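You operate a simulated robot arm through the tools that you are given. There is no shell and no other tool. Be economical: measure what you need, move in short steps, check, and stop when the job is done.

You are at the controls of a simulated robot arm. One attempt, no reset.

TASK
Measure the short belt on the length gauge and lay it on the mat marked with its length.
Fine: switch the length display on and press ZERO once before you draw the slide; read the display before you take the belt off; lay it lengthwise; the gauge slide ends back.

It is judged by the outcome, as a careful person would: the job done as asked, and still so three seconds after it is handed in. It fails if anything else is knocked over, pushed out of place, dropped, spilled or broken.

THE ROBOT
A 6-joint arm with a two-finger parallel gripper on a trunk, on a base that drives. Base frame: it is fixed to the floor where the robot stands at the start and does not move with it; the origin is under the middle of the robot, x ahead of it, y to its left, z up; the surface under the hand at the start is at about z = 0.805. Units: m, degrees, N and s.
With the tool pointing down near the work surface it reaches from about 0.32 to 0.7 m from the robot's upright axis, wherever it stands. Its first joint turns from -166.0 to 166.0 degrees. Places, roughly: gauge slide [0.2, -0.3, 0.8]; length display [0.3, -0.4, 1.2]; length display button [0.3, -0.4, 1.1]; length display switch [0.4, -0.3, 1.1]. Payload 4.1 kg.
Tool frame: the origin (TCP) lies between the finger pads and is the grasp point; the fingertips stand 0.023 m ahead of it; z points along the fingers, y is the line along which they close. The gripper opens to 0.094 m. The fingers are 0.038 m wide and 0.01 m thick; the gripper's body (0.054 by 0.096 m) begins 0.039 m behind the TCP.
Orientation is told as [roll, pitch, yaw] about the base's x, y, z axes, in that order, counted from this pose: with the fingers straight down and closing along the base's y, the tool's x points along the base's -x, its y along +y and its z along -z.

THE INTERFACE
- The arm moves only by the tool step_arm. Its argument "increments" is a list of rows, each an object (a shift or turn left out is 0, a gripper value left out holds the last) with "dp": the shift along the tool's x, y, z in m, a list of three; "rot": the turn, a rotation vector about the tool's x, y, z in degrees, a list of three; "gripper": the opening, from 0 (shut) to 1 (fully open). In form: [{"dp": [tx, ty, tz], "rot": [rx, ry, rz], "gripper": gripper}, ...]. A call has 1 to 10 rows; each row is the pose to reach, as a shift and turn from the pose commanded when the call began, along the tool's axes at that moment. Each row takes 0.2 s and may step no farther than 0.05 m and 8.6 degrees from the row before; otherwise, or with a gripper value out of range, the whole call is refused. A pose out of reach is approached as far as the arm can. The call stops where the force on the tool passes 60 N (or 10 N more than at its start, if that is more) or the arm is blocked; 0.2 s more then pass. Each finger travels about 0.045 m/s and halts on what it meets, pressing with about 38 N; the grip force reading is that of the motor and also rises with nothing between the fingers. The clock runs only during rows and for 0.2 s after the last one: add rows that repeat a pose to give the fingers time. It gives the time, the measured TCP pose, the force on the tool (base axes), the opening and the grip force at its end, in the units of the frame above (readings bear some noise), with the torque about the TCP (base axes, N m) and any sound that the robot's microphone picked up, and new pictures: "show" is both (left out), scene, wrist or none.
- Cameras (640 x 400 px; columns grow to the right, rows downward): "scene" is now at [0.0015, 0.1108, 1.5646]; the picture's right is [-0.66, -0.75, 0.00], its down [-0.51, 0.45, -0.74] and it looks along [0.55, -0.48, -0.68] (base axes); focal length 291 px, centre (320, 200). "wrist" rides on the gripper at [0.086, 0.016, -0.075] in the tool frame; the picture's right is [-0.18, 0.98, 0.00], its down [-0.58, -0.11, -0.81] and it looks along [-0.79, -0.15, 0.59] (tool axes); focal length 243 px, centre (320, 200). There is no depth. A picture from a camera that has moved, and an enlarged one, comes with that camera's place and axes in the base frame and with its lens.
- move_column(by): slides the trunk up (or, below 0, down) by that many m; the arm and the scene camera ride with it, the base frame stays. It gives what a move gives, with no picture.
- base_move(legs): drives the robot by 1 to 6 legs, each [ahead, turn to the left] in m and degrees, along the robot's own axes; the way and the turn of a leg run together, so that a leg with both is an arc; at most 1.5 m and 180 degrees a leg. The arm and the cameras ride along, it lands a little off, and it stops where it bumps. It gives what a move gives, and a new picture of the scene camera.
- turn_head(pan, tilt): turns the head with the scene camera to pan (to the left, within 155 degrees either way) and tilt (down, from -29 to 69), counted from straight ahead of the robot. It gives what a move gives, and a new picture of the scene camera.
- inspect(camera, box): a new picture of the part [left, top, right, bottom] of that camera's present view, enlarged. It takes no simulated time.
- job_done(): hands the job in; it is judged then, once.

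Go step by step. Nothing tells you exact positions but the pictures and the camera data: compare them with the known pose of the tool, close in by small moves and look again before you grip or let go. The budget is 120 turns and 260 pictures, counting those below and the enlarged ones. Unless the task says otherwise, let go and move clear before handing in, and close with one line.

The tools are called after "Emit:" by a JSON object that holds its "op" and its "data". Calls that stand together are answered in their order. step_arm: Moves the arm, as the interface text tells. Its arguments: {"type":"object","properties":{"increments":{"type":"array","items":{"type":"object","properties":{"dp":{"type":"array","items":{"type":"number"}},"rot":{"type":"array","items":{"type":"number"}},"gripper":{"type":"number"}}}},"show":{"type":"string","enum":["both","scene","wrist","none"]}},"required":["increments"]} The other tools are called the same way: move_column (by) slides the trunk up or down; base_move (legs) drives the base; turn_head (pan, tilt) turns the head that bears the scene camera; inspect (camera, box) takes an enlarged picture of a part of a camera's view; job_done () hands the job in.

At the start:

```text
time_s: 0.0
position: [0.3381, -0.1348, 1.2574]
ee_rot: [0.0, 0.0, 0.0]
wrist_force: [1.1, -0.8, 0.2]
wrist_torque: [0.05, -0.01, 0.0]
grip_width: 0.0942
grasp_force: 0.1
trunk travel left (down, up): [-0.525, 0.065]
robot x, y, heading: [-0.0044, -0.0012, 0.1]
head pan, tilt: [-41.2, 42.6]
```

scene: 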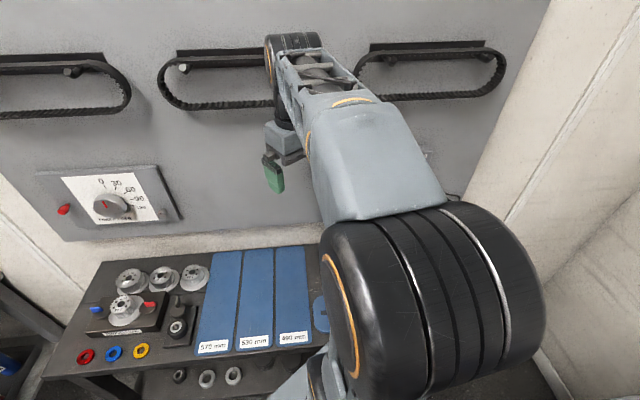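
wrist: 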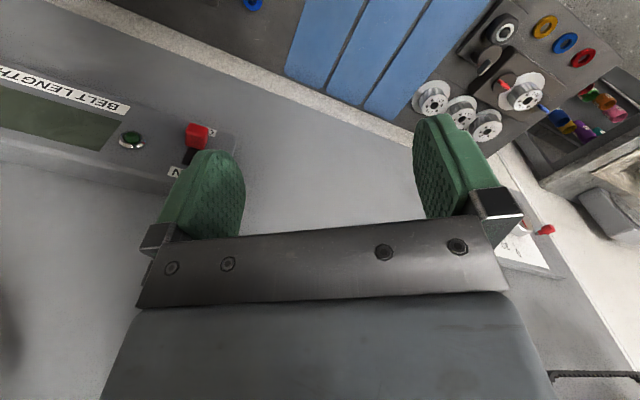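

I see a wall panel with three hanging belts, a bench with three mats (570, 530, 490 mm) and the display panel partly seen in the wrist camera. I look around with the head first.

Emit:
{"op": "turn_head", "data": {"pan": -75, "tilt": 40}}

Emit:
{"op": "turn_head", "data": {"pan": -30, "tilt": 20}}

Emit:
{"op": "turn_head", "data": {"pan": -10, "tilt": 45}}

```text
time_s: 1.0
position: [0.3377, -0.1353, 1.2576]
ee_rot: [0.0, 0.0, 0.0]
wrist_force: [0.1, -0.1, 0.3]
wrist_torque: [-0.02, 0.01, 0.03]
grip_width: 0.0941
grasp_force: 0.1
trunk travel left (down, up): [-0.525, 0.065]
robot x, y, heading: [0.0014, 0.0, 0.1]
head pan, tilt: [-75.0, 40.0]
camera scene: at [-0.039, 0.0834, 1.5684], right [-0.97, -0.26, 0.0], down [-0.17, 0.62, -0.77], along [0.2, -0.74, -0.64], focal length 291 px, centre (320, 200)
```

scene: 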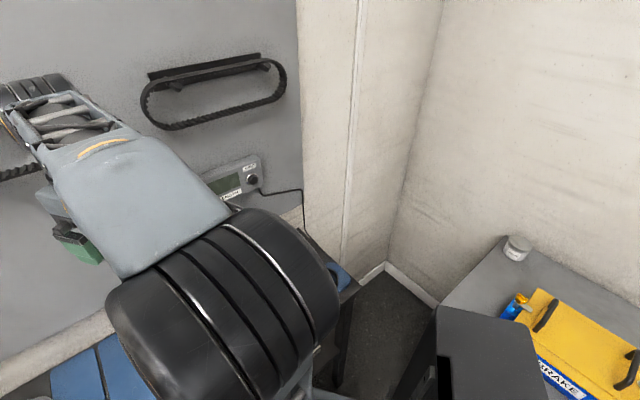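

```text
time_s: 2.1
position: [0.3375, -0.1351, 1.2574]
ee_rot: [0.1, -0.1, 0.0]
wrist_force: [-0.5, -0.3, -0.2]
wrist_torque: [-0.01, -0.02, 0.0]
grip_width: 0.0941
grasp_force: 0.0
trunk travel left (down, up): [-0.525, 0.065]
robot x, y, heading: [-0.0004, 0.004, 0.1]
head pan, tilt: [-30.0, 20.0]
camera scene: at [0.0196, 0.1189, 1.5998], right [-0.5, -0.87, 0.0], down [-0.3, 0.17, -0.94], along [0.81, -0.47, -0.34], focal length 291 px, centre (320, 200)
```

scene: 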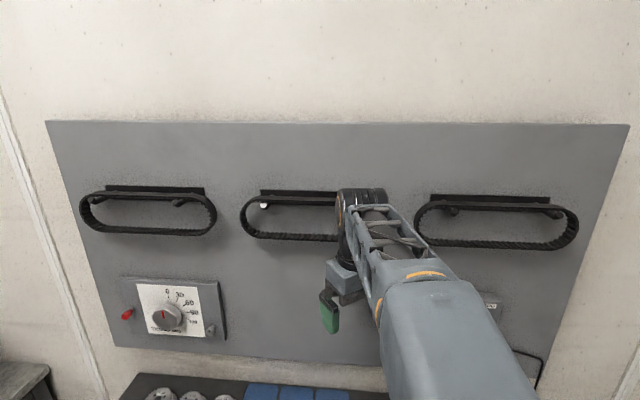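

```text
time_s: 3.0
position: [0.3376, -0.1357, 1.2575]
ee_rot: [0.0, 0.0, -0.1]
wrist_force: [0.1, -0.4, 0.9]
wrist_torque: [0.01, 0.04, -0.02]
grip_width: 0.094
grasp_force: 0.0
trunk travel left (down, up): [-0.525, 0.065]
robot x, y, heading: [0.0006, -0.0016, -0.1]
head pan, tilt: [-10.0, 45.0]
camera scene: at [0.0191, 0.1513, 1.5612], right [-0.17, -0.98, 0.0], down [-0.7, 0.12, -0.71], along [0.7, -0.12, -0.71], focal length 291 px, centre (320, 200)
```

scene: 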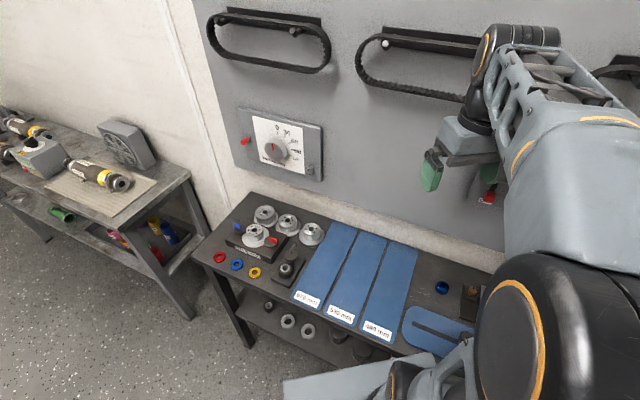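

The arm hides the gauge and the display. I swing the hand left at this height to clear the view.

Emit:
{"op": "step_arm", "data": {"increments": [{"dp": [0, 0.05, 0]}, {"dp": [0, 0.1, 0]}, {"dp": [0, 0.15, 0]}, {"dp": [0, 0.2, 0]}, {"dp": [0, 0.25, 0]}, {"dp": [0, 0.3, 0]}, {"dp": [0, 0.35, 0]}, {"dp": [0.03, 0.38, 0]}, {"dp": [0.06, 0.41, 0]}], "show": "wrist"}}

Emit:
{"op": "turn_head", "data": {"pan": -45, "tilt": 40}}

```text
time_s: 5.0
position: [0.2779, 0.2749, 1.2593]
ee_rot: [0.2, 0.0, 0.0]
wrist_force: [0.2, -0.6, 0.4]
wrist_torque: [0.0, -0.02, -0.02]
grip_width: 0.0941
grasp_force: 0.1
trunk travel left (down, up): [-0.525, 0.065]
robot x, y, heading: [0.0013, -0.0003, 0.2]
head pan, tilt: [-10.0, 45.0]
camera wrist: at [0.1893, 0.2907, 1.3341], right [0.18, 0.98, 0.0], down [0.58, -0.11, 0.81], along [0.79, -0.15, -0.59], focal length 243 px, centre (320, 200)
```

wrist: 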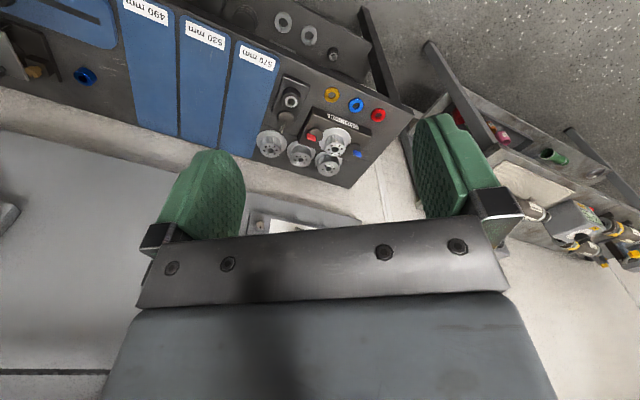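

```text
time_s: 6.0
position: [0.2777, 0.2743, 1.26]
ee_rot: [-0.1, 0.0, 0.1]
wrist_force: [0.5, 0.5, 0.0]
wrist_torque: [-0.01, 0.0, -0.01]
grip_width: 0.0941
grasp_force: 0.0
trunk travel left (down, up): [-0.525, 0.065]
robot x, y, heading: [-0.0017, 0.0015, 0.1]
head pan, tilt: [-45.0, 40.0]
camera scene: at [-0.0009, 0.1056, 1.5684], right [-0.71, -0.71, 0.0], down [-0.45, 0.45, -0.77], along [0.54, -0.54, -0.64], focal length 291 px, centre (320, 200)
```

scene: 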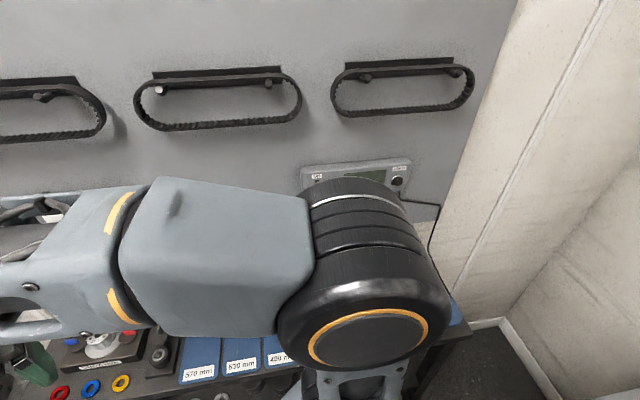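

The arm still blocks the gauge. I swing it further left to get an open view of board and bench.

Emit:
{"op": "step_arm", "data": {"increments": [{"dp": [0.045, 0.02, 0]}, {"dp": [0.09, 0.04, 0]}, {"dp": [0.135, 0.06, 0]}, {"dp": [0.18, 0.075, 0]}, {"dp": [0.225, 0.09, 0]}, {"dp": [0.27, 0.1, 0]}, {"dp": [0.31, 0.1, 0]}, {"dp": [0.35, 0.1, 0]}], "show": "none"}}

Emit:
{"op": "turn_head", "data": {"pan": -50, "tilt": 50}}

Emit:
{"op": "turn_head", "data": {"pan": -30, "tilt": 20}}

```text
time_s: 7.8
position: [-0.062, 0.3733, 1.2596]
ee_rot: [0.4, -0.2, -1.4]
wrist_force: [1.0, -0.7, 0.8]
wrist_torque: [0.0, -0.01, 0.0]
grip_width: 0.0941
grasp_force: 0.1
trunk travel left (down, up): [-0.525, 0.065]
robot x, y, heading: [-0.0025, 0.0009, 0.0]
head pan, tilt: [-45.0, 40.0]
```

```text
time_s: 8.5
position: [-0.0645, 0.3735, 1.2602]
ee_rot: [0.3, 0.2, -1.1]
wrist_force: [-0.8, -0.5, 0.7]
wrist_torque: [0.01, -0.02, 0.02]
grip_width: 0.094
grasp_force: 0.1
trunk travel left (down, up): [-0.525, 0.065]
robot x, y, heading: [-0.0, -0.0005, -0.2]
head pan, tilt: [-50.0, 50.0]
camera scene: at [-0.0115, 0.1066, 1.5543], right [-0.77, -0.64, 0.0], down [-0.49, 0.59, -0.64], along [0.41, -0.49, -0.77], focal length 291 px, centre (320, 200)
```

scene: 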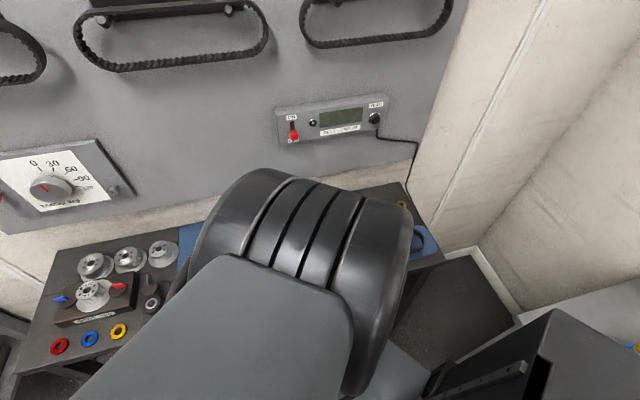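

```text
time_s: 9.5
position: [-0.0654, 0.3753, 1.2605]
ee_rot: [0.4, 0.2, -1.2]
wrist_force: [0.4, 0.2, -0.1]
wrist_torque: [-0.01, -0.01, -0.02]
grip_width: 0.0942
grasp_force: 0.1
trunk travel left (down, up): [-0.525, 0.065]
robot x, y, heading: [-0.0016, 0.0035, -0.1]
head pan, tilt: [-30.0, 20.0]
camera scene: at [0.0195, 0.1191, 1.5998], right [-0.5, -0.87, 0.0], down [-0.3, 0.17, -0.94], along [0.81, -0.47, -0.34], focal length 291 px, centre (320, 200)
```

scene: 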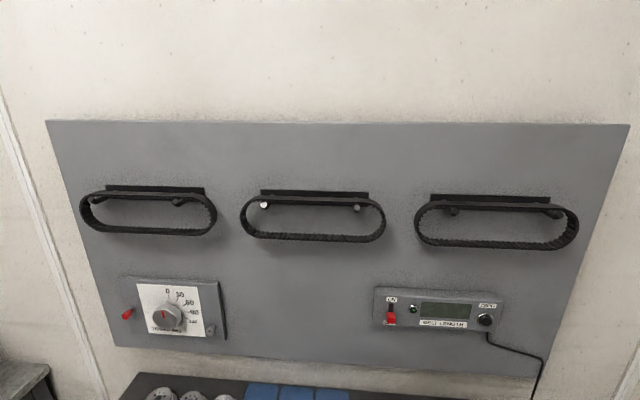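

The left belt seems the shortest by width; I enlarge to check widths and to read the display panel.

Emit:
{"op": "inspect", "data": {"camera": "scene", "box": [360, 270, 520, 370]}}

Emit:
{"op": "inspect", "data": {"camera": "scene", "box": [60, 160, 400, 372]}}

Emit:
{"op": "inspect", "data": {"camera": "scene", "box": [400, 170, 600, 295]}}

```text
4.00 times, centred on (440, 320) of scene
camera zoom: at [0.0195, 0.1191, 1.5998], right [-0.5, -0.87, 0.0], down [-0.3, 0.17, -0.94], along [0.81, -0.47, -0.34], focal length 1164 px, centre (-160, -280)
```

zoom: 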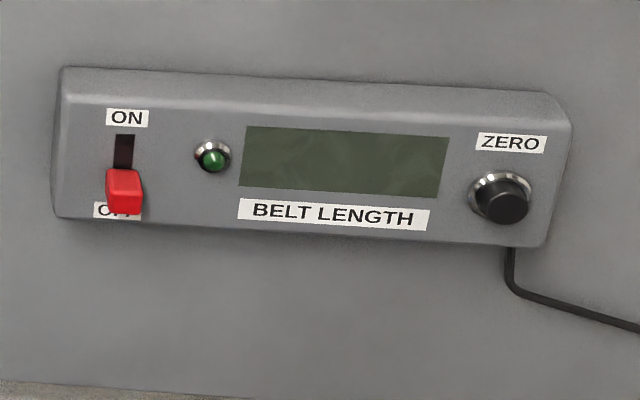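

```text
1.88 times, centred on (230, 266) of scene
camera zoom: at [0.0195, 0.1191, 1.5998], right [-0.5, -0.87, 0.0], down [-0.3, 0.17, -0.94], along [0.81, -0.47, -0.34], focal length 548 px, centre (489, 76)
```

zoom: 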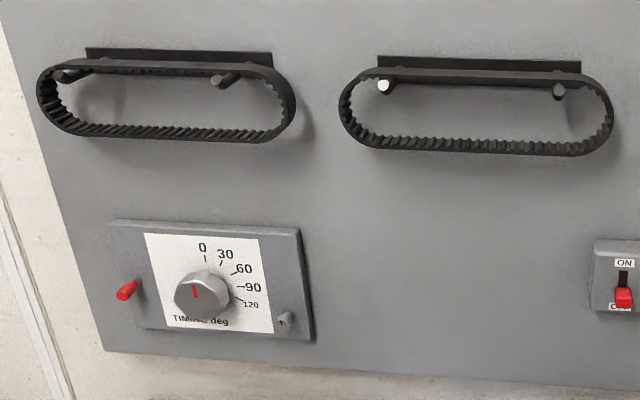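

```text
3.20 times, centred on (500, 232) of scene
camera zoom: at [0.0195, 0.1191, 1.5998], right [-0.5, -0.87, 0.0], down [-0.3, 0.17, -0.94], along [0.81, -0.47, -0.34], focal length 931 px, centre (-256, 96)
```

zoom: 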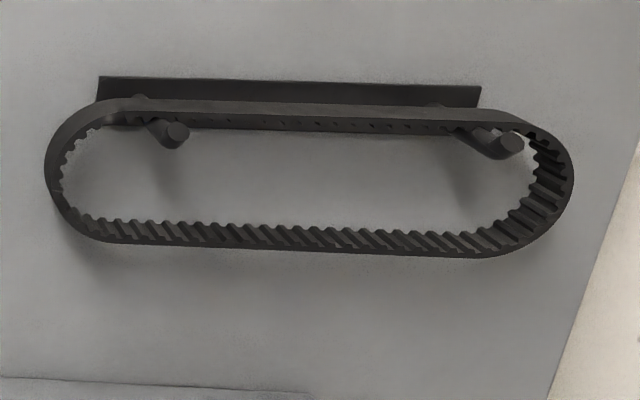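

The belts look nearly equal in the board plane, so I'll need closer views. I bring the arm back toward the board with the wrist camera turned toward it.

Emit:
{"op": "step_arm", "data": {"increments": [{"dp": [-0.045, -0.0, 0]}, {"dp": [-0.09, -0.0, 0]}, {"dp": [-0.135, -0.01, 0]}, {"dp": [-0.18, -0.02, 0]}, {"dp": [-0.225, -0.035, 0]}, {"dp": [-0.27, -0.055, 0]}, {"dp": [-0.31, -0.08, 0]}, {"dp": [-0.345, -0.1, 0]}, {"dp": [-0.36, -0.145, 0]}, {"dp": [-0.37, -0.19, 0]}], "show": "none"}}

Emit:
{"op": "step_arm", "data": {"increments": [{"dp": [0, -0.05, 0], "rot": [0, 0, 7]}, {"dp": [0, -0.1, 0], "rot": [0, 0, 14]}, {"dp": [0, -0.15, 0], "rot": [0, 0, 21]}, {"dp": [0, -0.2, 0], "rot": [0, 0, 28]}, {"dp": [0.0, -0.25, 0], "rot": [0, 0, 35]}, {"dp": [0.0, -0.28, 0], "rot": [0, 0, 35]}, {"dp": [0.02, -0.32, 0.0], "rot": [0, 0, 35]}, {"dp": [0.05, -0.36, 0.0], "rot": [0, 0, 35]}, {"dp": [0.05, -0.36, 0.0], "rot": [0, 0, 35]}], "show": "both"}}

```text
time_s: 11.7
position: [0.2954, 0.1815, 1.2591]
ee_rot: [0.0, -0.1, 0.0]
wrist_force: [-0.1, 0.6, 0.3]
wrist_torque: [0.01, 0.02, 0.0]
grip_width: 0.0941
grasp_force: 0.0
trunk travel left (down, up): [-0.525, 0.065]
robot x, y, heading: [0.0023, -0.0017, 0.0]
head pan, tilt: [-30.0, 20.0]
```

```text
time_s: 13.7
position: [0.2446, -0.1764, 1.2579]
ee_rot: [-0.1, 0.0, -35.1]
wrist_force: [-0.5, 0.1, 0.3]
wrist_torque: [-0.02, -0.02, -0.02]
grip_width: 0.0941
grasp_force: 0.0
trunk travel left (down, up): [-0.525, 0.065]
robot x, y, heading: [0.0001, -0.001, -0.2]
head pan, tilt: [-30.0, 20.0]
camera scene: at [0.0195, 0.119, 1.5998], right [-0.5, -0.87, 0.0], down [-0.3, 0.17, -0.94], along [0.81, -0.47, -0.34], focal length 291 px, centre (320, 200)
camera wrist: at [0.183, -0.1149, 1.332], right [0.71, 0.7, 0.0], down [0.41, -0.42, 0.81], along [0.56, -0.58, -0.59], focal length 243 px, centre (320, 200)
```

scene: 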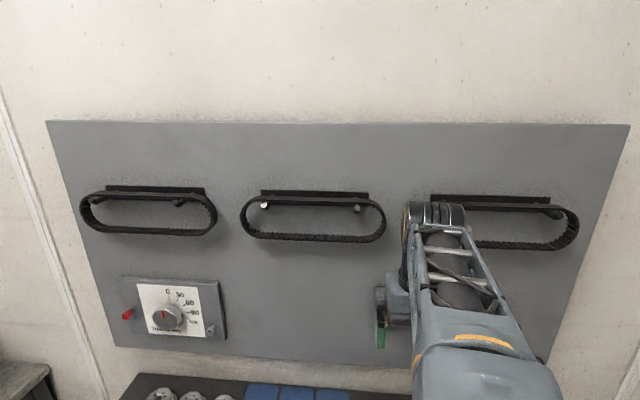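
wrist: 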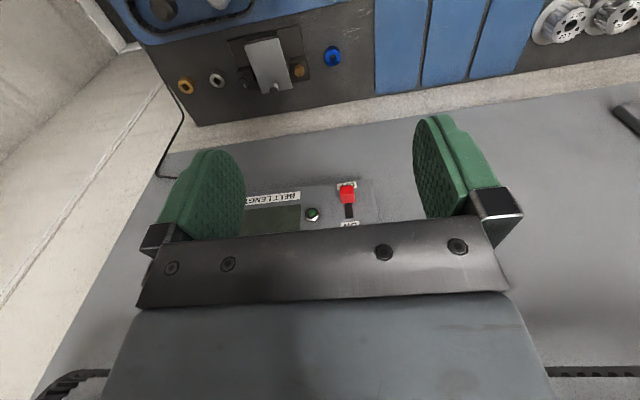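

The gauge is at the top left of the wrist view. I tilt the hand so the wrist camera looks further down and shift toward the gauge.

Emit:
{"op": "step_arm", "data": {"increments": [{"dp": [0, -0.03, 0], "rot": [0, 8, 0]}, {"dp": [-0.01, -0.06, 0], "rot": [0, 16, 0]}, {"dp": [-0.02, -0.09, 0], "rot": [0, 24, 0]}, {"dp": [-0.03, -0.11, 0], "rot": [0, 30, 0]}, {"dp": [-0.03, -0.11, 0], "rot": [0, 30, 0]}], "show": "wrist"}}

Emit:
{"op": "inspect", "data": {"camera": "wrist", "box": [60, 0, 460, 200]}}

```text
time_s: 14.9
position: [0.199, -0.2884, 1.2567]
ee_rot: [0.4, 29.8, -35.0]
wrist_force: [0.4, -0.1, 0.4]
wrist_torque: [0.04, 0.0, 0.0]
grip_width: 0.0942
grasp_force: 0.1
trunk travel left (down, up): [-0.525, 0.065]
robot x, y, heading: [-0.0001, 0.0023, -0.2]
head pan, tilt: [-30.0, 20.0]
camera wrist: at [0.1763, -0.255, 1.3645], right [0.7, 0.71, -0.09], down [0.68, -0.61, 0.41], along [0.24, -0.34, -0.91], focal length 243 px, centre (320, 200)
```

wrist: 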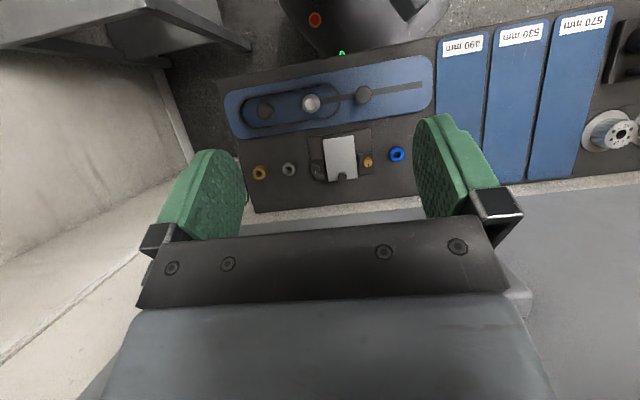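

```text
1.60 times, centred on (260, 100) of wrist
camera zoom: at [0.1763, -0.255, 1.3645], right [0.7, 0.71, -0.09], down [0.68, -0.61, 0.41], along [0.24, -0.34, -0.91], focal length 388 px, centre (416, 360)
```

zoom: 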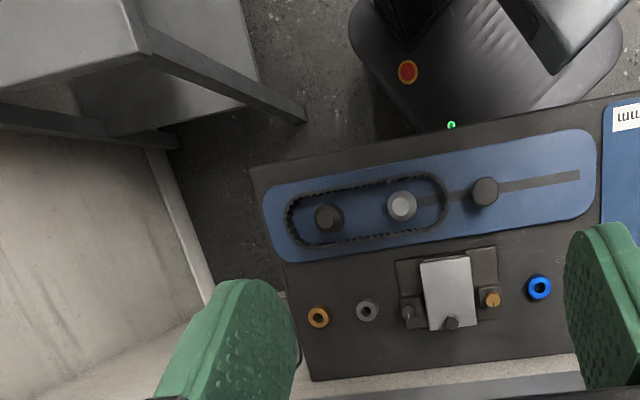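

The short belt already lies round the two gauge posts on the bench, so the wall belts are not involved. I go to the display switch first: level the hand, then pitch the fingers toward the board in front of the switch (about [0.394, -0.286, 1.125]).

Emit:
{"op": "step_arm", "data": {"increments": [{"dp": [-0.015, 0.03, -0.009], "rot": [0, -8, 0]}, {"dp": [-0.03, 0.06, -0.018], "rot": [0, -16, 0]}, {"dp": [-0.045, 0.09, -0.026], "rot": [0, -24, 0]}, {"dp": [-0.061, 0.112, -0.035], "rot": [0, -30, 0]}, {"dp": [-0.061, 0.112, -0.035], "rot": [0, -30, 0]}], "show": "none"}}

Emit:
{"op": "step_arm", "data": {"increments": [{"rot": [0, -8, 0]}, {"rot": [0, -16, 0]}, {"rot": [0, -24, 0]}, {"rot": [0, -32, 0]}, {"rot": [0, -40, 0]}, {"rot": [0, -48, 0]}, {"rot": [0, -56, 0]}, {"rot": [0, -62, 0]}, {"rot": [0, -62, 0]}], "show": "both"}}

```text
time_s: 15.8
position: [0.2546, -0.301, 1.2479]
ee_rot: [-1.0, 4.2, -45.5]
wrist_force: [18.2, 8.7, 0.6]
wrist_torque: [-0.62, 1.21, 0.15]
grip_width: 0.0941
grasp_force: 0.1
trunk travel left (down, up): [-0.525, 0.065]
robot x, y, heading: [0.0562, -0.0082, -15.6]
head pan, tilt: [-30.0, 20.0]
stopped in row 4: the arm was blocked; the commanded pose is now the measured one
```

```text
time_s: 16.1
position: [0.3627, -0.1248, 1.2503]
ee_rot: [-8.3, -2.5, -40.4]
wrist_force: [0.7, -0.7, 1.4]
wrist_torque: [0.04, 0.02, 0.01]
grip_width: 0.0941
grasp_force: 0.0
trunk travel left (down, up): [-0.525, 0.065]
robot x, y, heading: [0.0769, -0.0173, -20.7]
head pan, tilt: [-30.0, 20.0]
stopped in row 1: the arm was blocked; the commanded pose is now the measured one
camera scene: at [0.1435, 0.1135, 1.599], right [-0.77, -0.64, 0.01], down [-0.22, 0.25, -0.94], along [0.6, -0.73, -0.33], focal length 291 px, centre (320, 200)
camera wrist: at [0.3114, -0.0473, 1.3181], right [0.78, 0.62, -0.13], down [0.42, -0.35, 0.84], along [0.47, -0.71, -0.53], focal length 243 px, centre (320, 200)
```

scene: 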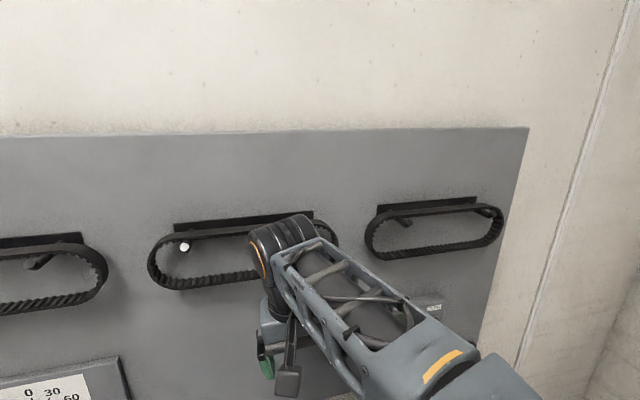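
wrist: 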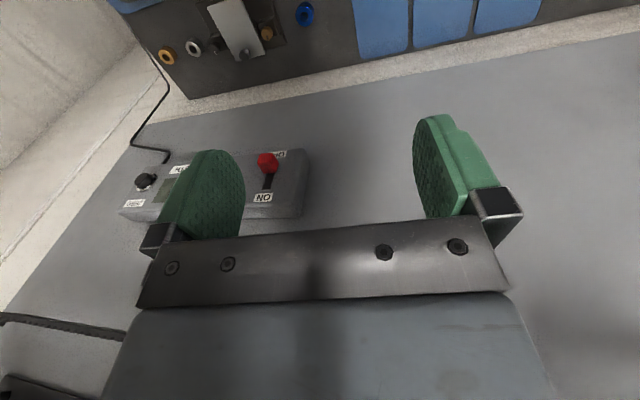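

The base was shoved and turned by a contact. I stop and look carefully at what state everything is in.

Emit:
{"op": "turn_head", "data": {"pan": -5, "tilt": 50}}

Emit:
{"op": "inspect", "data": {"camera": "wrist", "box": [0, 0, 640, 400]}}

```text
time_s: 17.1
position: [0.3408, -0.1936, 1.25]
ee_rot: [-6.0, -1.4, -44.5]
wrist_force: [0.1, 0.3, 0.0]
wrist_torque: [0.01, -0.03, 0.01]
grip_width: 0.0943
grasp_force: 0.1
trunk travel left (down, up): [-0.525, 0.065]
robot x, y, heading: [0.078, -0.0146, -20.4]
head pan, tilt: [-5.0, 50.0]
camera scene: at [0.1488, 0.125, 1.5544], right [-0.43, -0.9, 0.0], down [-0.69, 0.33, -0.64], along [0.58, -0.28, -0.77], focal length 291 px, centre (320, 200)
```

scene: 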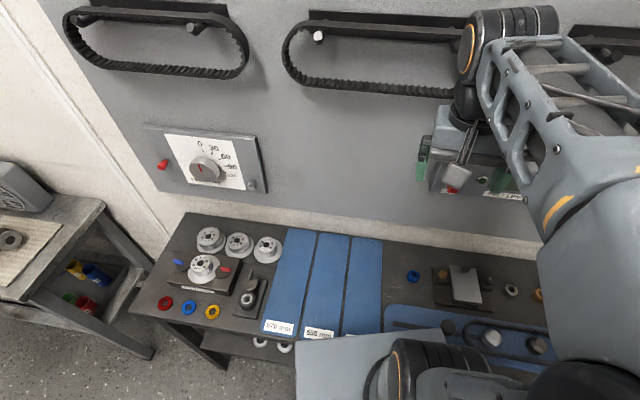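

```text
1.00 times, centred on (320, 200) of wrist (not enlarged: the box is as wide or as high as the picture)
camera zoom: at [0.2937, -0.1155, 1.3197], right [0.82, 0.57, -0.1], down [0.38, -0.41, 0.83], along [0.43, -0.72, -0.55], focal length 243 px, centre (320, 200)
```

zoom: 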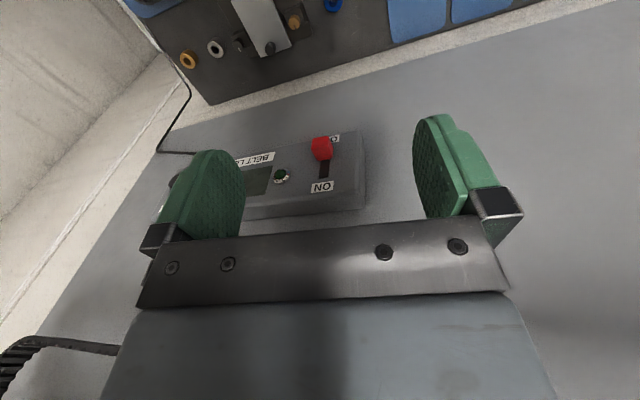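

Belts, bench items and display all look in place. I back the base off a little and turn it square to the board so the arm has room.

Emit:
{"op": "base_move", "data": {"legs": [[-0.12, 0]]}}

Emit:
{"op": "turn_head", "data": {"pan": -150, "tilt": 45}}

Emit:
{"op": "turn_head", "data": {"pan": 150, "tilt": 45}}

```text
time_s: 18.3
position: [0.2242, -0.1501, 1.2496]
ee_rot: [-6.1, -1.4, -44.3]
wrist_force: [-0.8, 0.4, -0.4]
wrist_torque: [0.0, -0.02, -0.01]
grip_width: 0.094
grasp_force: 0.1
trunk travel left (down, up): [-0.525, 0.065]
robot x, y, heading: [-0.0375, 0.0246, -20.5]
head pan, tilt: [-5.0, 50.0]
camera scene: at [0.0333, 0.1682, 1.5543], right [-0.43, -0.9, 0.0], down [-0.69, 0.33, -0.64], along [0.58, -0.28, -0.77], focal length 291 px, centre (320, 200)
```

scene: 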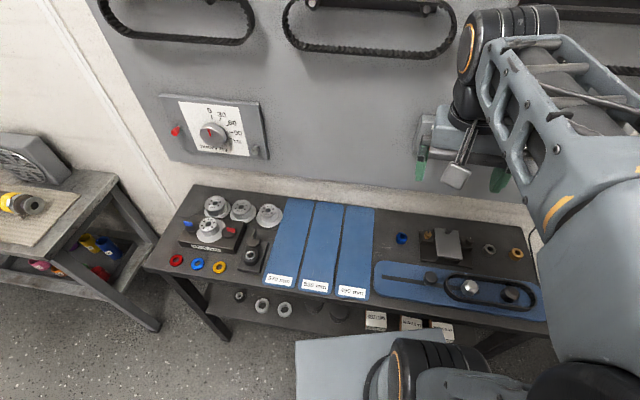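

```text
time_s: 20.6
position: [0.2273, -0.15, 1.2501]
ee_rot: [-6.1, -1.4, -44.2]
wrist_force: [0.3, -0.9, 0.0]
wrist_torque: [0.0, 0.0, -0.01]
grip_width: 0.0944
grasp_force: 0.2
trunk travel left (down, up): [-0.525, 0.065]
robot x, y, heading: [-0.0367, 0.0229, -20.4]
head pan, tilt: [-150.0, 45.0]
camera scene: at [-0.1157, 0.1872, 1.5612], right [-0.17, 0.99, 0.0], down [0.7, 0.12, -0.71], along [-0.7, -0.12, -0.71], focal length 291 px, centre (320, 200)
```

scene: 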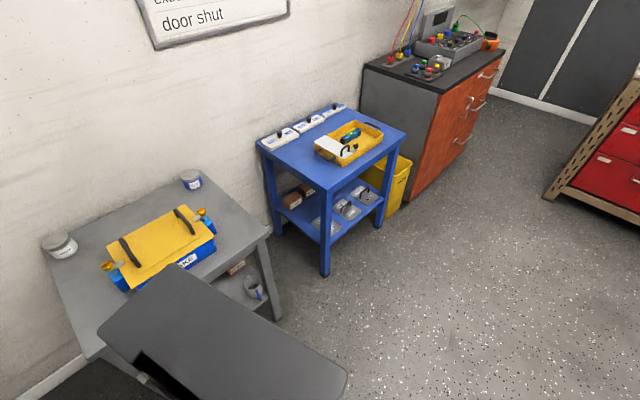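

```text
time_s: 24.7
position: [0.227, -0.1509, 1.2495]
ee_rot: [-6.1, -1.4, -44.3]
wrist_force: [-0.2, 0.5, -0.6]
wrist_torque: [0.01, 0.02, 0.0]
grip_width: 0.0941
grasp_force: 0.1
trunk travel left (down, up): [-0.525, 0.065]
robot x, y, heading: [-0.0379, 0.0277, -20.6]
head pan, tilt: [150.0, 45.0]
camera scene: at [-0.0874, 0.2635, 1.5612], right [0.77, 0.64, 0.0], down [0.45, -0.54, -0.71], along [-0.45, 0.54, -0.71], focal length 291 px, centre (320, 200)
```

scene: 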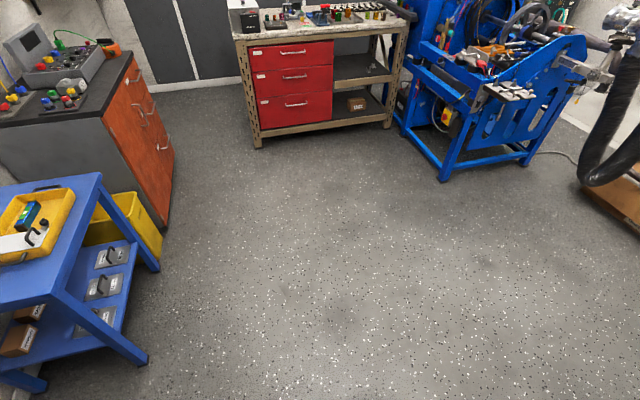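

There is open floor behind the robot. I turn it square to the board and back off slightly more.

Emit:
{"op": "base_move", "data": {"legs": [[-0.03, 0], [0, -14.5], [-0.04, 0]]}}

Emit:
{"op": "turn_head", "data": {"pan": 5, "tilt": 45}}

```text
time_s: 26.9
position: [0.1112, -0.1768, 1.2503]
ee_rot: [-6.1, -1.4, -59.2]
wrist_force: [0.4, -0.4, 0.3]
wrist_torque: [-0.02, 0.0, 0.0]
grip_width: 0.094
grasp_force: 0.0
trunk travel left (down, up): [-0.525, 0.065]
robot x, y, heading: [-0.0984, 0.0575, -35.2]
head pan, tilt: [150.0, 45.0]
camera scene: at [-0.086, 0.3028, 1.5611], right [0.91, 0.42, 0.0], down [0.3, -0.64, -0.71], along [-0.3, 0.64, -0.71], focal length 291 px, centre (320, 200)
```

scene: 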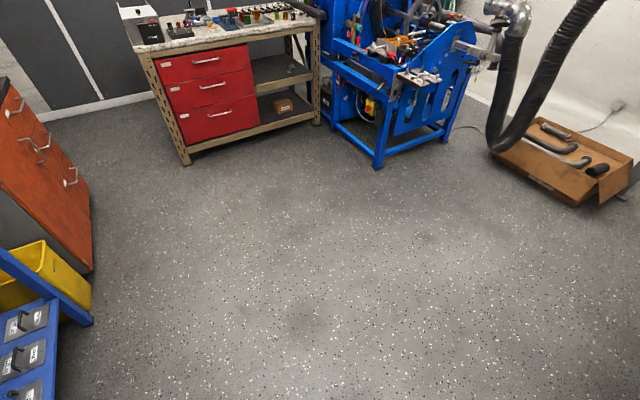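

```text
time_s: 29.2
position: [0.1109, -0.1772, 1.2494]
ee_rot: [-6.2, -1.4, -59.2]
wrist_force: [0.2, 0.3, -0.1]
wrist_torque: [0.0, 0.03, 0.0]
grip_width: 0.094
grasp_force: 0.0
trunk travel left (down, up): [-0.525, 0.065]
robot x, y, heading: [-0.1003, 0.0622, -35.0]
head pan, tilt: [5.0, 45.0]
camera scene: at [0.019, 0.1874, 1.5612], right [-0.5, -0.86, 0.0], down [-0.61, 0.36, -0.71], along [0.61, -0.36, -0.71], focal length 291 px, centre (320, 200)
```

scene: 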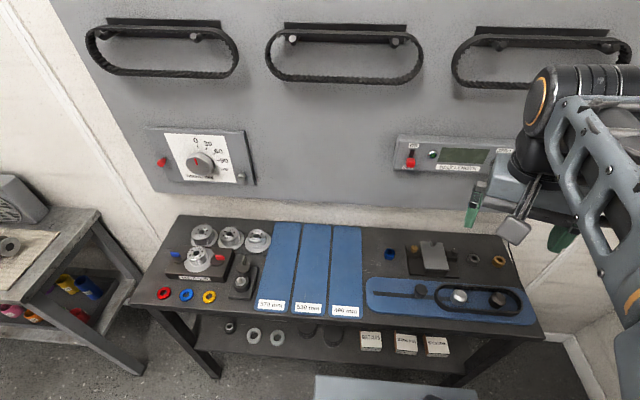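

Now everything is visible and the robot stands square to the board. I lower the trunk and straighten the hand to face the board.

Emit:
{"op": "move_column", "data": {"by": -0.12}}

Emit:
{"op": "step_arm", "data": {"increments": [{"rot": [-1.5, 0.3, -6]}, {"rot": [-3, 0.7, -12]}, {"rot": [-4.5, 1, -18]}, {"rot": [-6, 1.4, -24.2]}, {"rot": [-6, 1.4, -24.2]}], "show": "none"}}

```text
time_s: 30.7
position: [0.1119, -0.1781, 1.1291]
ee_rot: [-6.1, -1.3, -59.2]
wrist_force: [0.7, -0.3, 0.0]
wrist_torque: [0.04, 0.01, 0.0]
grip_width: 0.0936
grasp_force: 0.1
trunk travel left (down, up): [-0.405, 0.185]
robot x, y, heading: [-0.0991, 0.0578, -35.0]
head pan, tilt: [5.0, 45.0]
```

```text
time_s: 31.9
position: [0.1105, -0.1768, 1.13]
ee_rot: [0.0, 1.4, -35.1]
wrist_force: [0.1, -0.1, 1.0]
wrist_torque: [0.01, -0.01, -0.01]
grip_width: 0.0941
grasp_force: 0.0
trunk travel left (down, up): [-0.405, 0.185]
robot x, y, heading: [-0.0958, 0.056, -35.6]
head pan, tilt: [5.0, 45.0]
```

Emit:
{"op": "step_arm", "data": {"increments": [{"dp": [-0.04, 0.02, 0], "rot": [0, -7, 0]}, {"dp": [-0.08, 0.04, 0], "rot": [0, -14, 0]}, {"dp": [-0.11, 0.06, 0], "rot": [0, -21, 0]}, {"dp": [-0.14, 0.07, 0], "rot": [0, -28, 0]}, {"dp": [-0.15, 0.07, 0], "rot": [0, -36, 0]}, {"dp": [-0.15, 0.07, 0], "rot": [0, -44, 0]}, {"dp": [-0.15, 0.07, 0], "rot": [0, -52, 0]}, {"dp": [-0.15, 0.07, 0], "rot": [0, -60, 0]}, {"dp": [-0.15, 0.07, 0], "rot": [0, -68, 0]}, {"dp": [-0.15, 0.07, 0], "rot": [0, -72, 0]}], "show": "both"}}

```text
time_s: 34.1
position: [0.2734, -0.2083, 1.1272]
ee_rot: [-0.8, -68.8, -35.1]
wrist_force: [0.0, 0.5, 0.3]
wrist_torque: [-0.03, -0.02, -0.04]
grip_width: 0.0941
grasp_force: 0.0
trunk travel left (down, up): [-0.405, 0.185]
robot x, y, heading: [-0.0995, 0.0621, -35.3]
head pan, tilt: [5.0, 45.0]
camera scene: at [0.019, 0.1874, 1.4412], right [-0.5, -0.86, 0.0], down [-0.61, 0.36, -0.71], along [0.61, -0.36, -0.71], focal length 291 px, centre (320, 200)
camera wrist: at [0.2002, -0.1377, 1.0719], right [0.63, 0.76, 0.17], down [-0.5, 0.23, 0.83], along [0.59, -0.61, 0.53], focal length 243 px, centre (320, 200)
```

scene: 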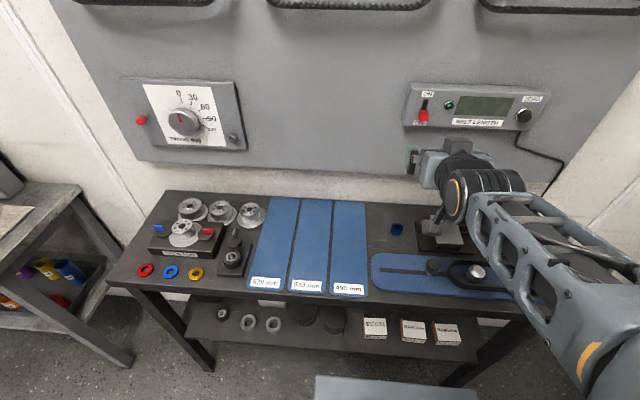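
wrist: 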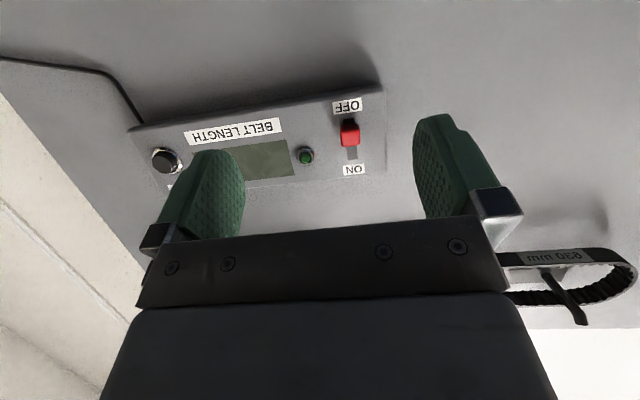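

The camera now sits below the hand; the switch lever is at about [0.379, -0.267, 1.142]. I move in close with the fingers half closed and look again.

Emit:
{"op": "step_arm", "data": {"increments": [{"dp": [-0.025, 0.006, 0.03], "gripper": 0.45}, {"dp": [-0.0493, 0.013, 0.0635], "gripper": 0.45}, {"dp": [-0.0493, 0.013, 0.0635], "gripper": 0.45}, {"dp": [-0.0493, 0.013, 0.0635], "gripper": 0.45}], "show": "both"}}

Emit:
{"op": "inspect", "data": {"camera": "scene", "box": [380, 60, 540, 160]}}

```text
time_s: 35.1
position: [0.347, -0.2383, 1.1493]
ee_rot: [0.1, -70.7, -35.2]
wrist_force: [0.5, 0.0, 0.0]
wrist_torque: [0.01, -0.02, 0.01]
grip_width: 0.042
grasp_force: 0.1
trunk travel left (down, up): [-0.405, 0.185]
robot x, y, heading: [-0.0949, 0.0596, -35.3]
head pan, tilt: [5.0, 45.0]
camera scene: at [0.0188, 0.1875, 1.4412], right [-0.5, -0.86, 0.0], down [-0.61, 0.36, -0.71], along [0.61, -0.36, -0.71], focal length 291 px, centre (320, 200)
camera wrist: at [0.2747, -0.1694, 1.0923], right [0.62, 0.77, 0.17], down [-0.53, 0.24, 0.81], along [0.59, -0.59, 0.55], focal length 243 px, centre (320, 200)
```

scene: 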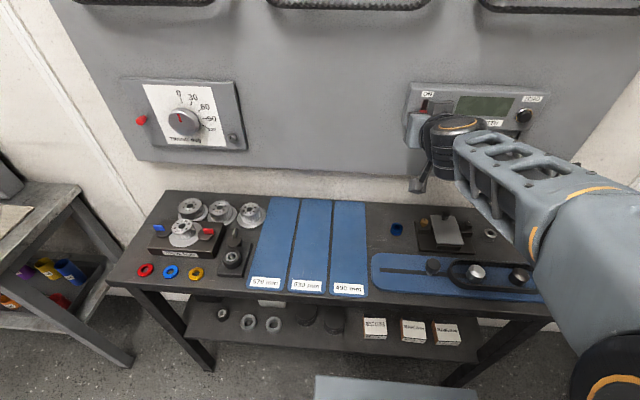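
wrist: 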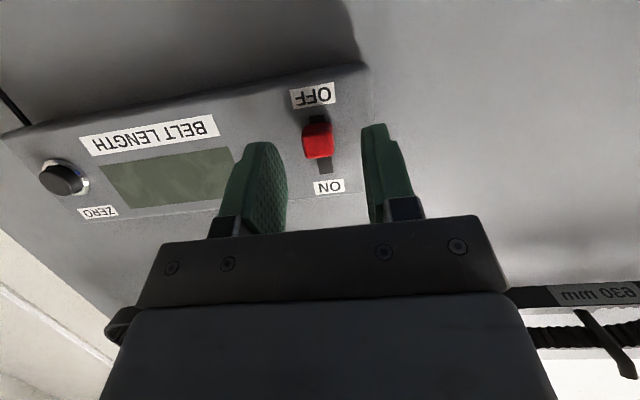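

```text
4.00 times, centred on (460, 110) of scene
camera zoom: at [0.0188, 0.1875, 1.4412], right [-0.5, -0.86, 0.0], down [-0.61, 0.36, -0.71], along [0.61, -0.36, -0.71], focal length 1164 px, centre (-240, 560)
```

zoom: 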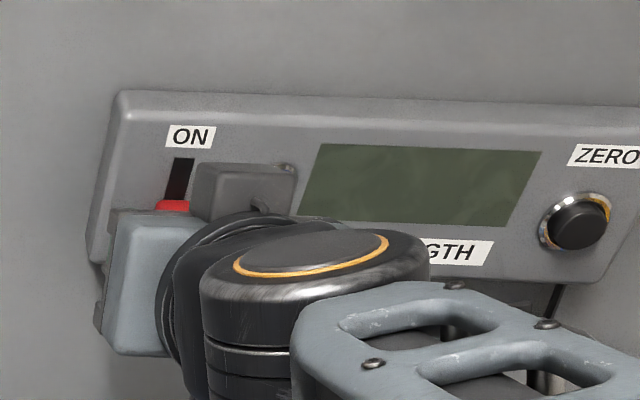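

Lever is centred between the fingers. I advance about 3 cm and close on it.

Emit:
{"op": "step_arm", "data": {"increments": [{"dp": [-0.006, -0.003, 0.014]}, {"dp": [-0.0105, -0.003, 0.027]}, {"dp": [-0.0105, -0.003, 0.027]}, {"dp": [-0.0105, -0.003, 0.027], "gripper": 0}, {"dp": [-0.0105, -0.003, 0.027], "gripper": 0}, {"dp": [-0.0105, -0.003, 0.027], "gripper": 0}, {"dp": [-0.0105, -0.003, 0.027], "gripper": 0}], "show": "wrist"}}

```text
time_s: 36.7
position: [0.3677, -0.2549, 1.1525]
ee_rot: [0.0, -70.8, -35.0]
wrist_force: [-17.5, 18.6, -1.9]
wrist_torque: [0.46, 0.05, 0.04]
grip_width: 0.0174
grasp_force: 44.7
trunk travel left (down, up): [-0.405, 0.185]
robot x, y, heading: [-0.0965, 0.0578, -34.9]
head pan, tilt: [5.0, 45.0]
camera wrist: at [0.2936, -0.1859, 1.0948], right [0.61, 0.77, 0.17], down [-0.53, 0.24, 0.81], along [0.59, -0.59, 0.55], focal length 243 px, centre (320, 200)
```

wrist: 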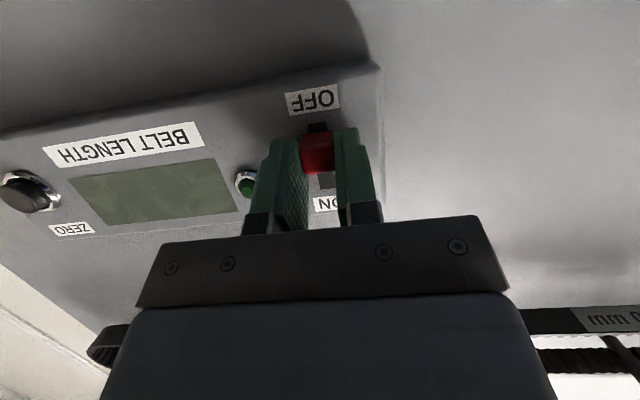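

I hold the lever and slide it up toward ON, easing back 2–3 mm from the panel.

Emit:
{"op": "step_arm", "data": {"increments": [{"dp": [-0.004, 0, -0.003], "gripper": 0}, {"dp": [-0.009, 0, -0.005], "gripper": 0}, {"dp": [-0.014, 0, -0.007], "gripper": 0}, {"dp": [-0.019, 0, -0.009], "gripper": 0}, {"dp": [-0.023, 0, -0.0105], "gripper": 0}], "show": "both"}}

```text
time_s: 37.9
position: [0.3655, -0.2543, 1.1684]
ee_rot: [-0.4, -69.6, -34.9]
wrist_force: [-2.0, 22.1, -35.7]
wrist_torque: [0.21, 0.05, 0.44]
grip_width: 0.0176
grasp_force: 44.7
out of reach, approached as far as the arm can: row 1, 2, 3, 4
trunk travel left (down, up): [-0.405, 0.185]
robot x, y, heading: [-0.0964, 0.06, -35.5]
head pan, tilt: [5.0, 45.0]
camera scene: at [0.0211, 0.1893, 1.4401], right [-0.5, -0.86, 0.0], down [-0.61, 0.35, -0.71], along [0.61, -0.36, -0.71], focal length 291 px, centre (320, 200)
camera wrist: at [0.2925, -0.1848, 1.1142], right [0.62, 0.77, 0.17], down [-0.51, 0.23, 0.83], along [0.59, -0.6, 0.54], focal length 243 px, centre (320, 200)
```

scene: 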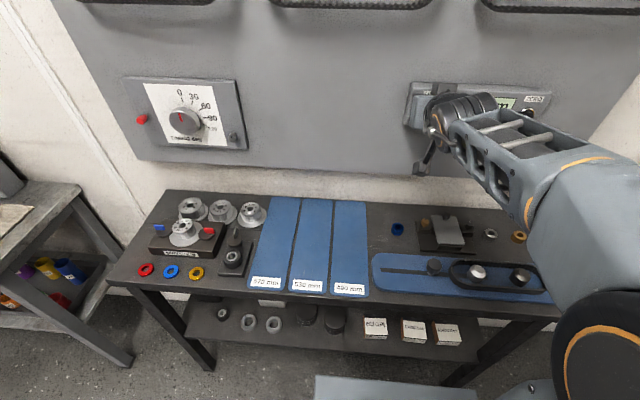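
wrist: 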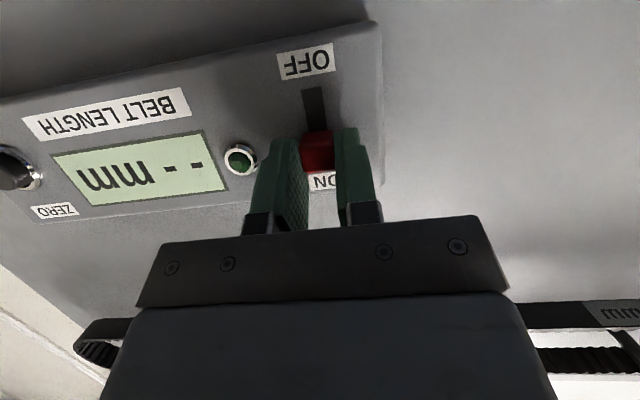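

The display is on and shows "-- mm". I release the lever and back straight off.

Emit:
{"op": "step_arm", "data": {"increments": [{"dp": [0.003, 0, 0.001], "gripper": 0.45}, {"dp": [0.003, 0, 0.001], "gripper": 0.45}, {"dp": [0.003, 0, 0.001], "gripper": 0.45}, {"dp": [0.015, 0, -0.03], "gripper": 0.45}, {"dp": [0.028, 0, -0.07], "gripper": 0.45}, {"dp": [0.028, 0, -0.07], "gripper": 0}, {"dp": [0.028, 0, -0.07], "gripper": 0}, {"dp": [0.028, 0, -0.07], "gripper": 0}], "show": "both"}}

```text
time_s: 39.7
position: [0.303, -0.2143, 1.1737]
ee_rot: [0.1, -70.7, -35.2]
wrist_force: [0.2, -0.6, 0.6]
wrist_torque: [0.03, -0.02, 0.0]
grip_width: 0.0
grasp_force: 30.7
trunk travel left (down, up): [-0.405, 0.185]
robot x, y, heading: [-0.0965, 0.0582, -35.4]
head pan, tilt: [5.0, 45.0]
camera scene: at [0.019, 0.1875, 1.4412], right [-0.5, -0.86, 0.0], down [-0.61, 0.36, -0.71], along [0.61, -0.36, -0.71], focal length 291 px, centre (320, 200)
camera wrist: at [0.2308, -0.1451, 1.1154], right [0.62, 0.77, 0.17], down [-0.53, 0.24, 0.82], along [0.59, -0.59, 0.55], focal length 243 px, centre (320, 200)
```

scene: 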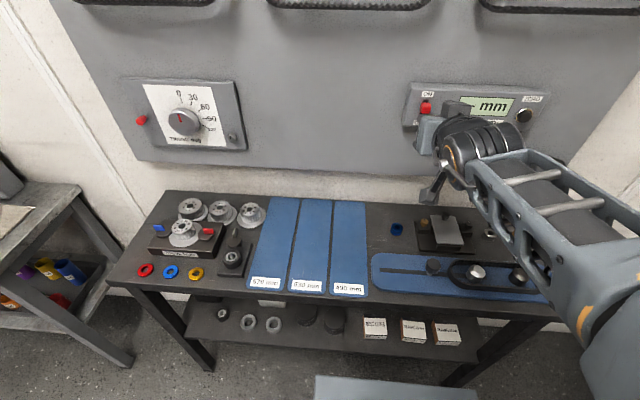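
wrist: 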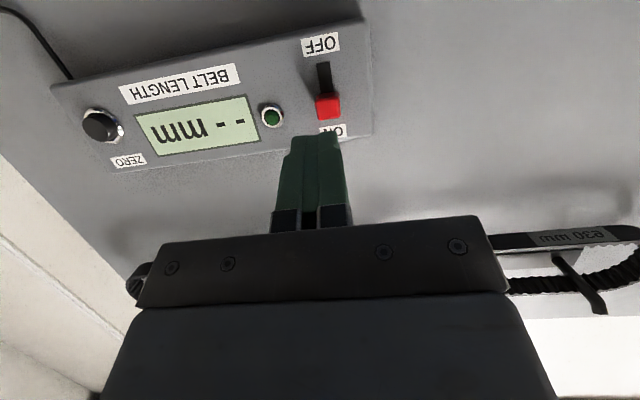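

Switch stays at ON. ZERO is at about r = 0.20 along the board, z = 1.145; I move the closed fingertips in front of it and look.

Emit:
{"op": "step_arm", "data": {"increments": [{"dp": [0.005, -0.045, 0], "gripper": 0}, {"dp": [0.01, -0.09, 0.0]}, {"dp": [0.0136, -0.135, 0.007]}, {"dp": [0.0136, -0.175, 0.007]}, {"dp": [0.0136, -0.199, 0.007]}, {"dp": [0.0066, -0.199, 0.027]}, {"dp": [0.0066, -0.199, 0.027]}], "show": "both"}}

```text
time_s: 41.3
position: [0.2102, -0.3923, 1.1584]
ee_rot: [0.0, -70.8, -35.2]
wrist_force: [-0.1, -0.1, -0.9]
wrist_torque: [0.02, 0.01, 0.0]
grip_width: 0.0
grasp_force: 37.9
out of reach, approached as far as the arm can: row 1
trunk travel left (down, up): [-0.405, 0.185]
robot x, y, heading: [-0.0964, 0.0568, -35.1]
head pan, tilt: [5.0, 45.0]
camera scene: at [0.0192, 0.1872, 1.4412], right [-0.5, -0.86, 0.0], down [-0.61, 0.36, -0.71], along [0.61, -0.36, -0.71], focal length 291 px, centre (320, 200)
camera wrist: at [0.1375, -0.3235, 1.103], right [0.62, 0.77, 0.17], down [-0.53, 0.24, 0.82], along [0.59, -0.59, 0.55], focal length 243 px, centre (320, 200)
```

scene: 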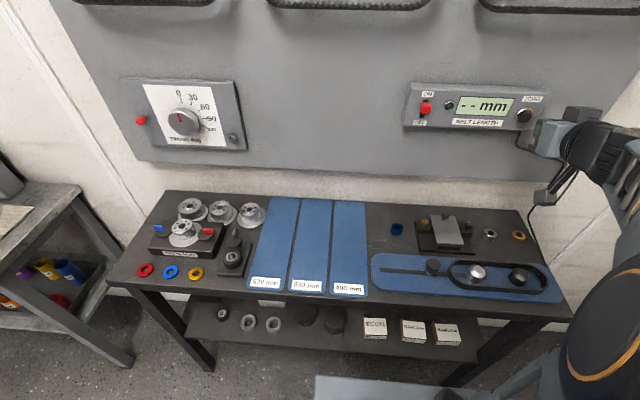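
wrist: 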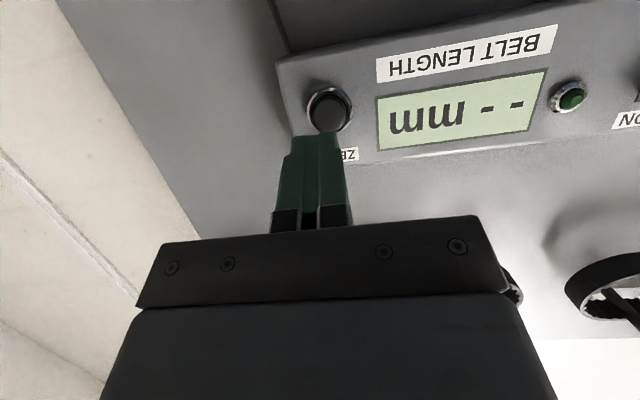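

Fingertips are aligned with the ZERO button. I push in gently, watching the force.

Emit:
{"op": "step_arm", "data": {"increments": [{"dp": [-0.003, 0.004, 0.02]}, {"dp": [-0.0075, 0.004, 0.036]}, {"dp": [-0.0088, 0.004, 0.0404]}, {"dp": [-0.0101, 0.004, 0.0442]}, {"dp": [-0.0112, 0.004, 0.047]}], "show": "wrist"}}

```text
time_s: 42.5
position: [0.2492, -0.4146, 1.1549]
ee_rot: [0.0, -70.8, -35.1]
wrist_force: [-2.5, 1.4, 0.3]
wrist_torque: [0.0, -0.01, 0.0]
grip_width: 0.0
grasp_force: 38.2
trunk travel left (down, up): [-0.405, 0.185]
robot x, y, heading: [-0.0952, 0.0542, -35.2]
head pan, tilt: [5.0, 45.0]
heard: click
camera wrist: at [0.1766, -0.3446, 1.0974], right [0.62, 0.77, 0.17], down [-0.53, 0.24, 0.82], along [0.59, -0.59, 0.55], focal length 243 px, centre (320, 200)
```

wrist: 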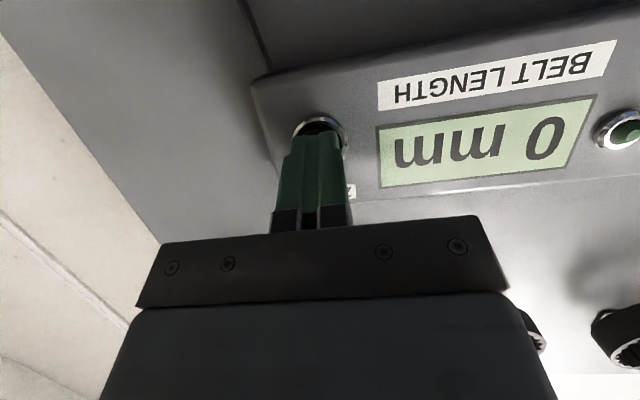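

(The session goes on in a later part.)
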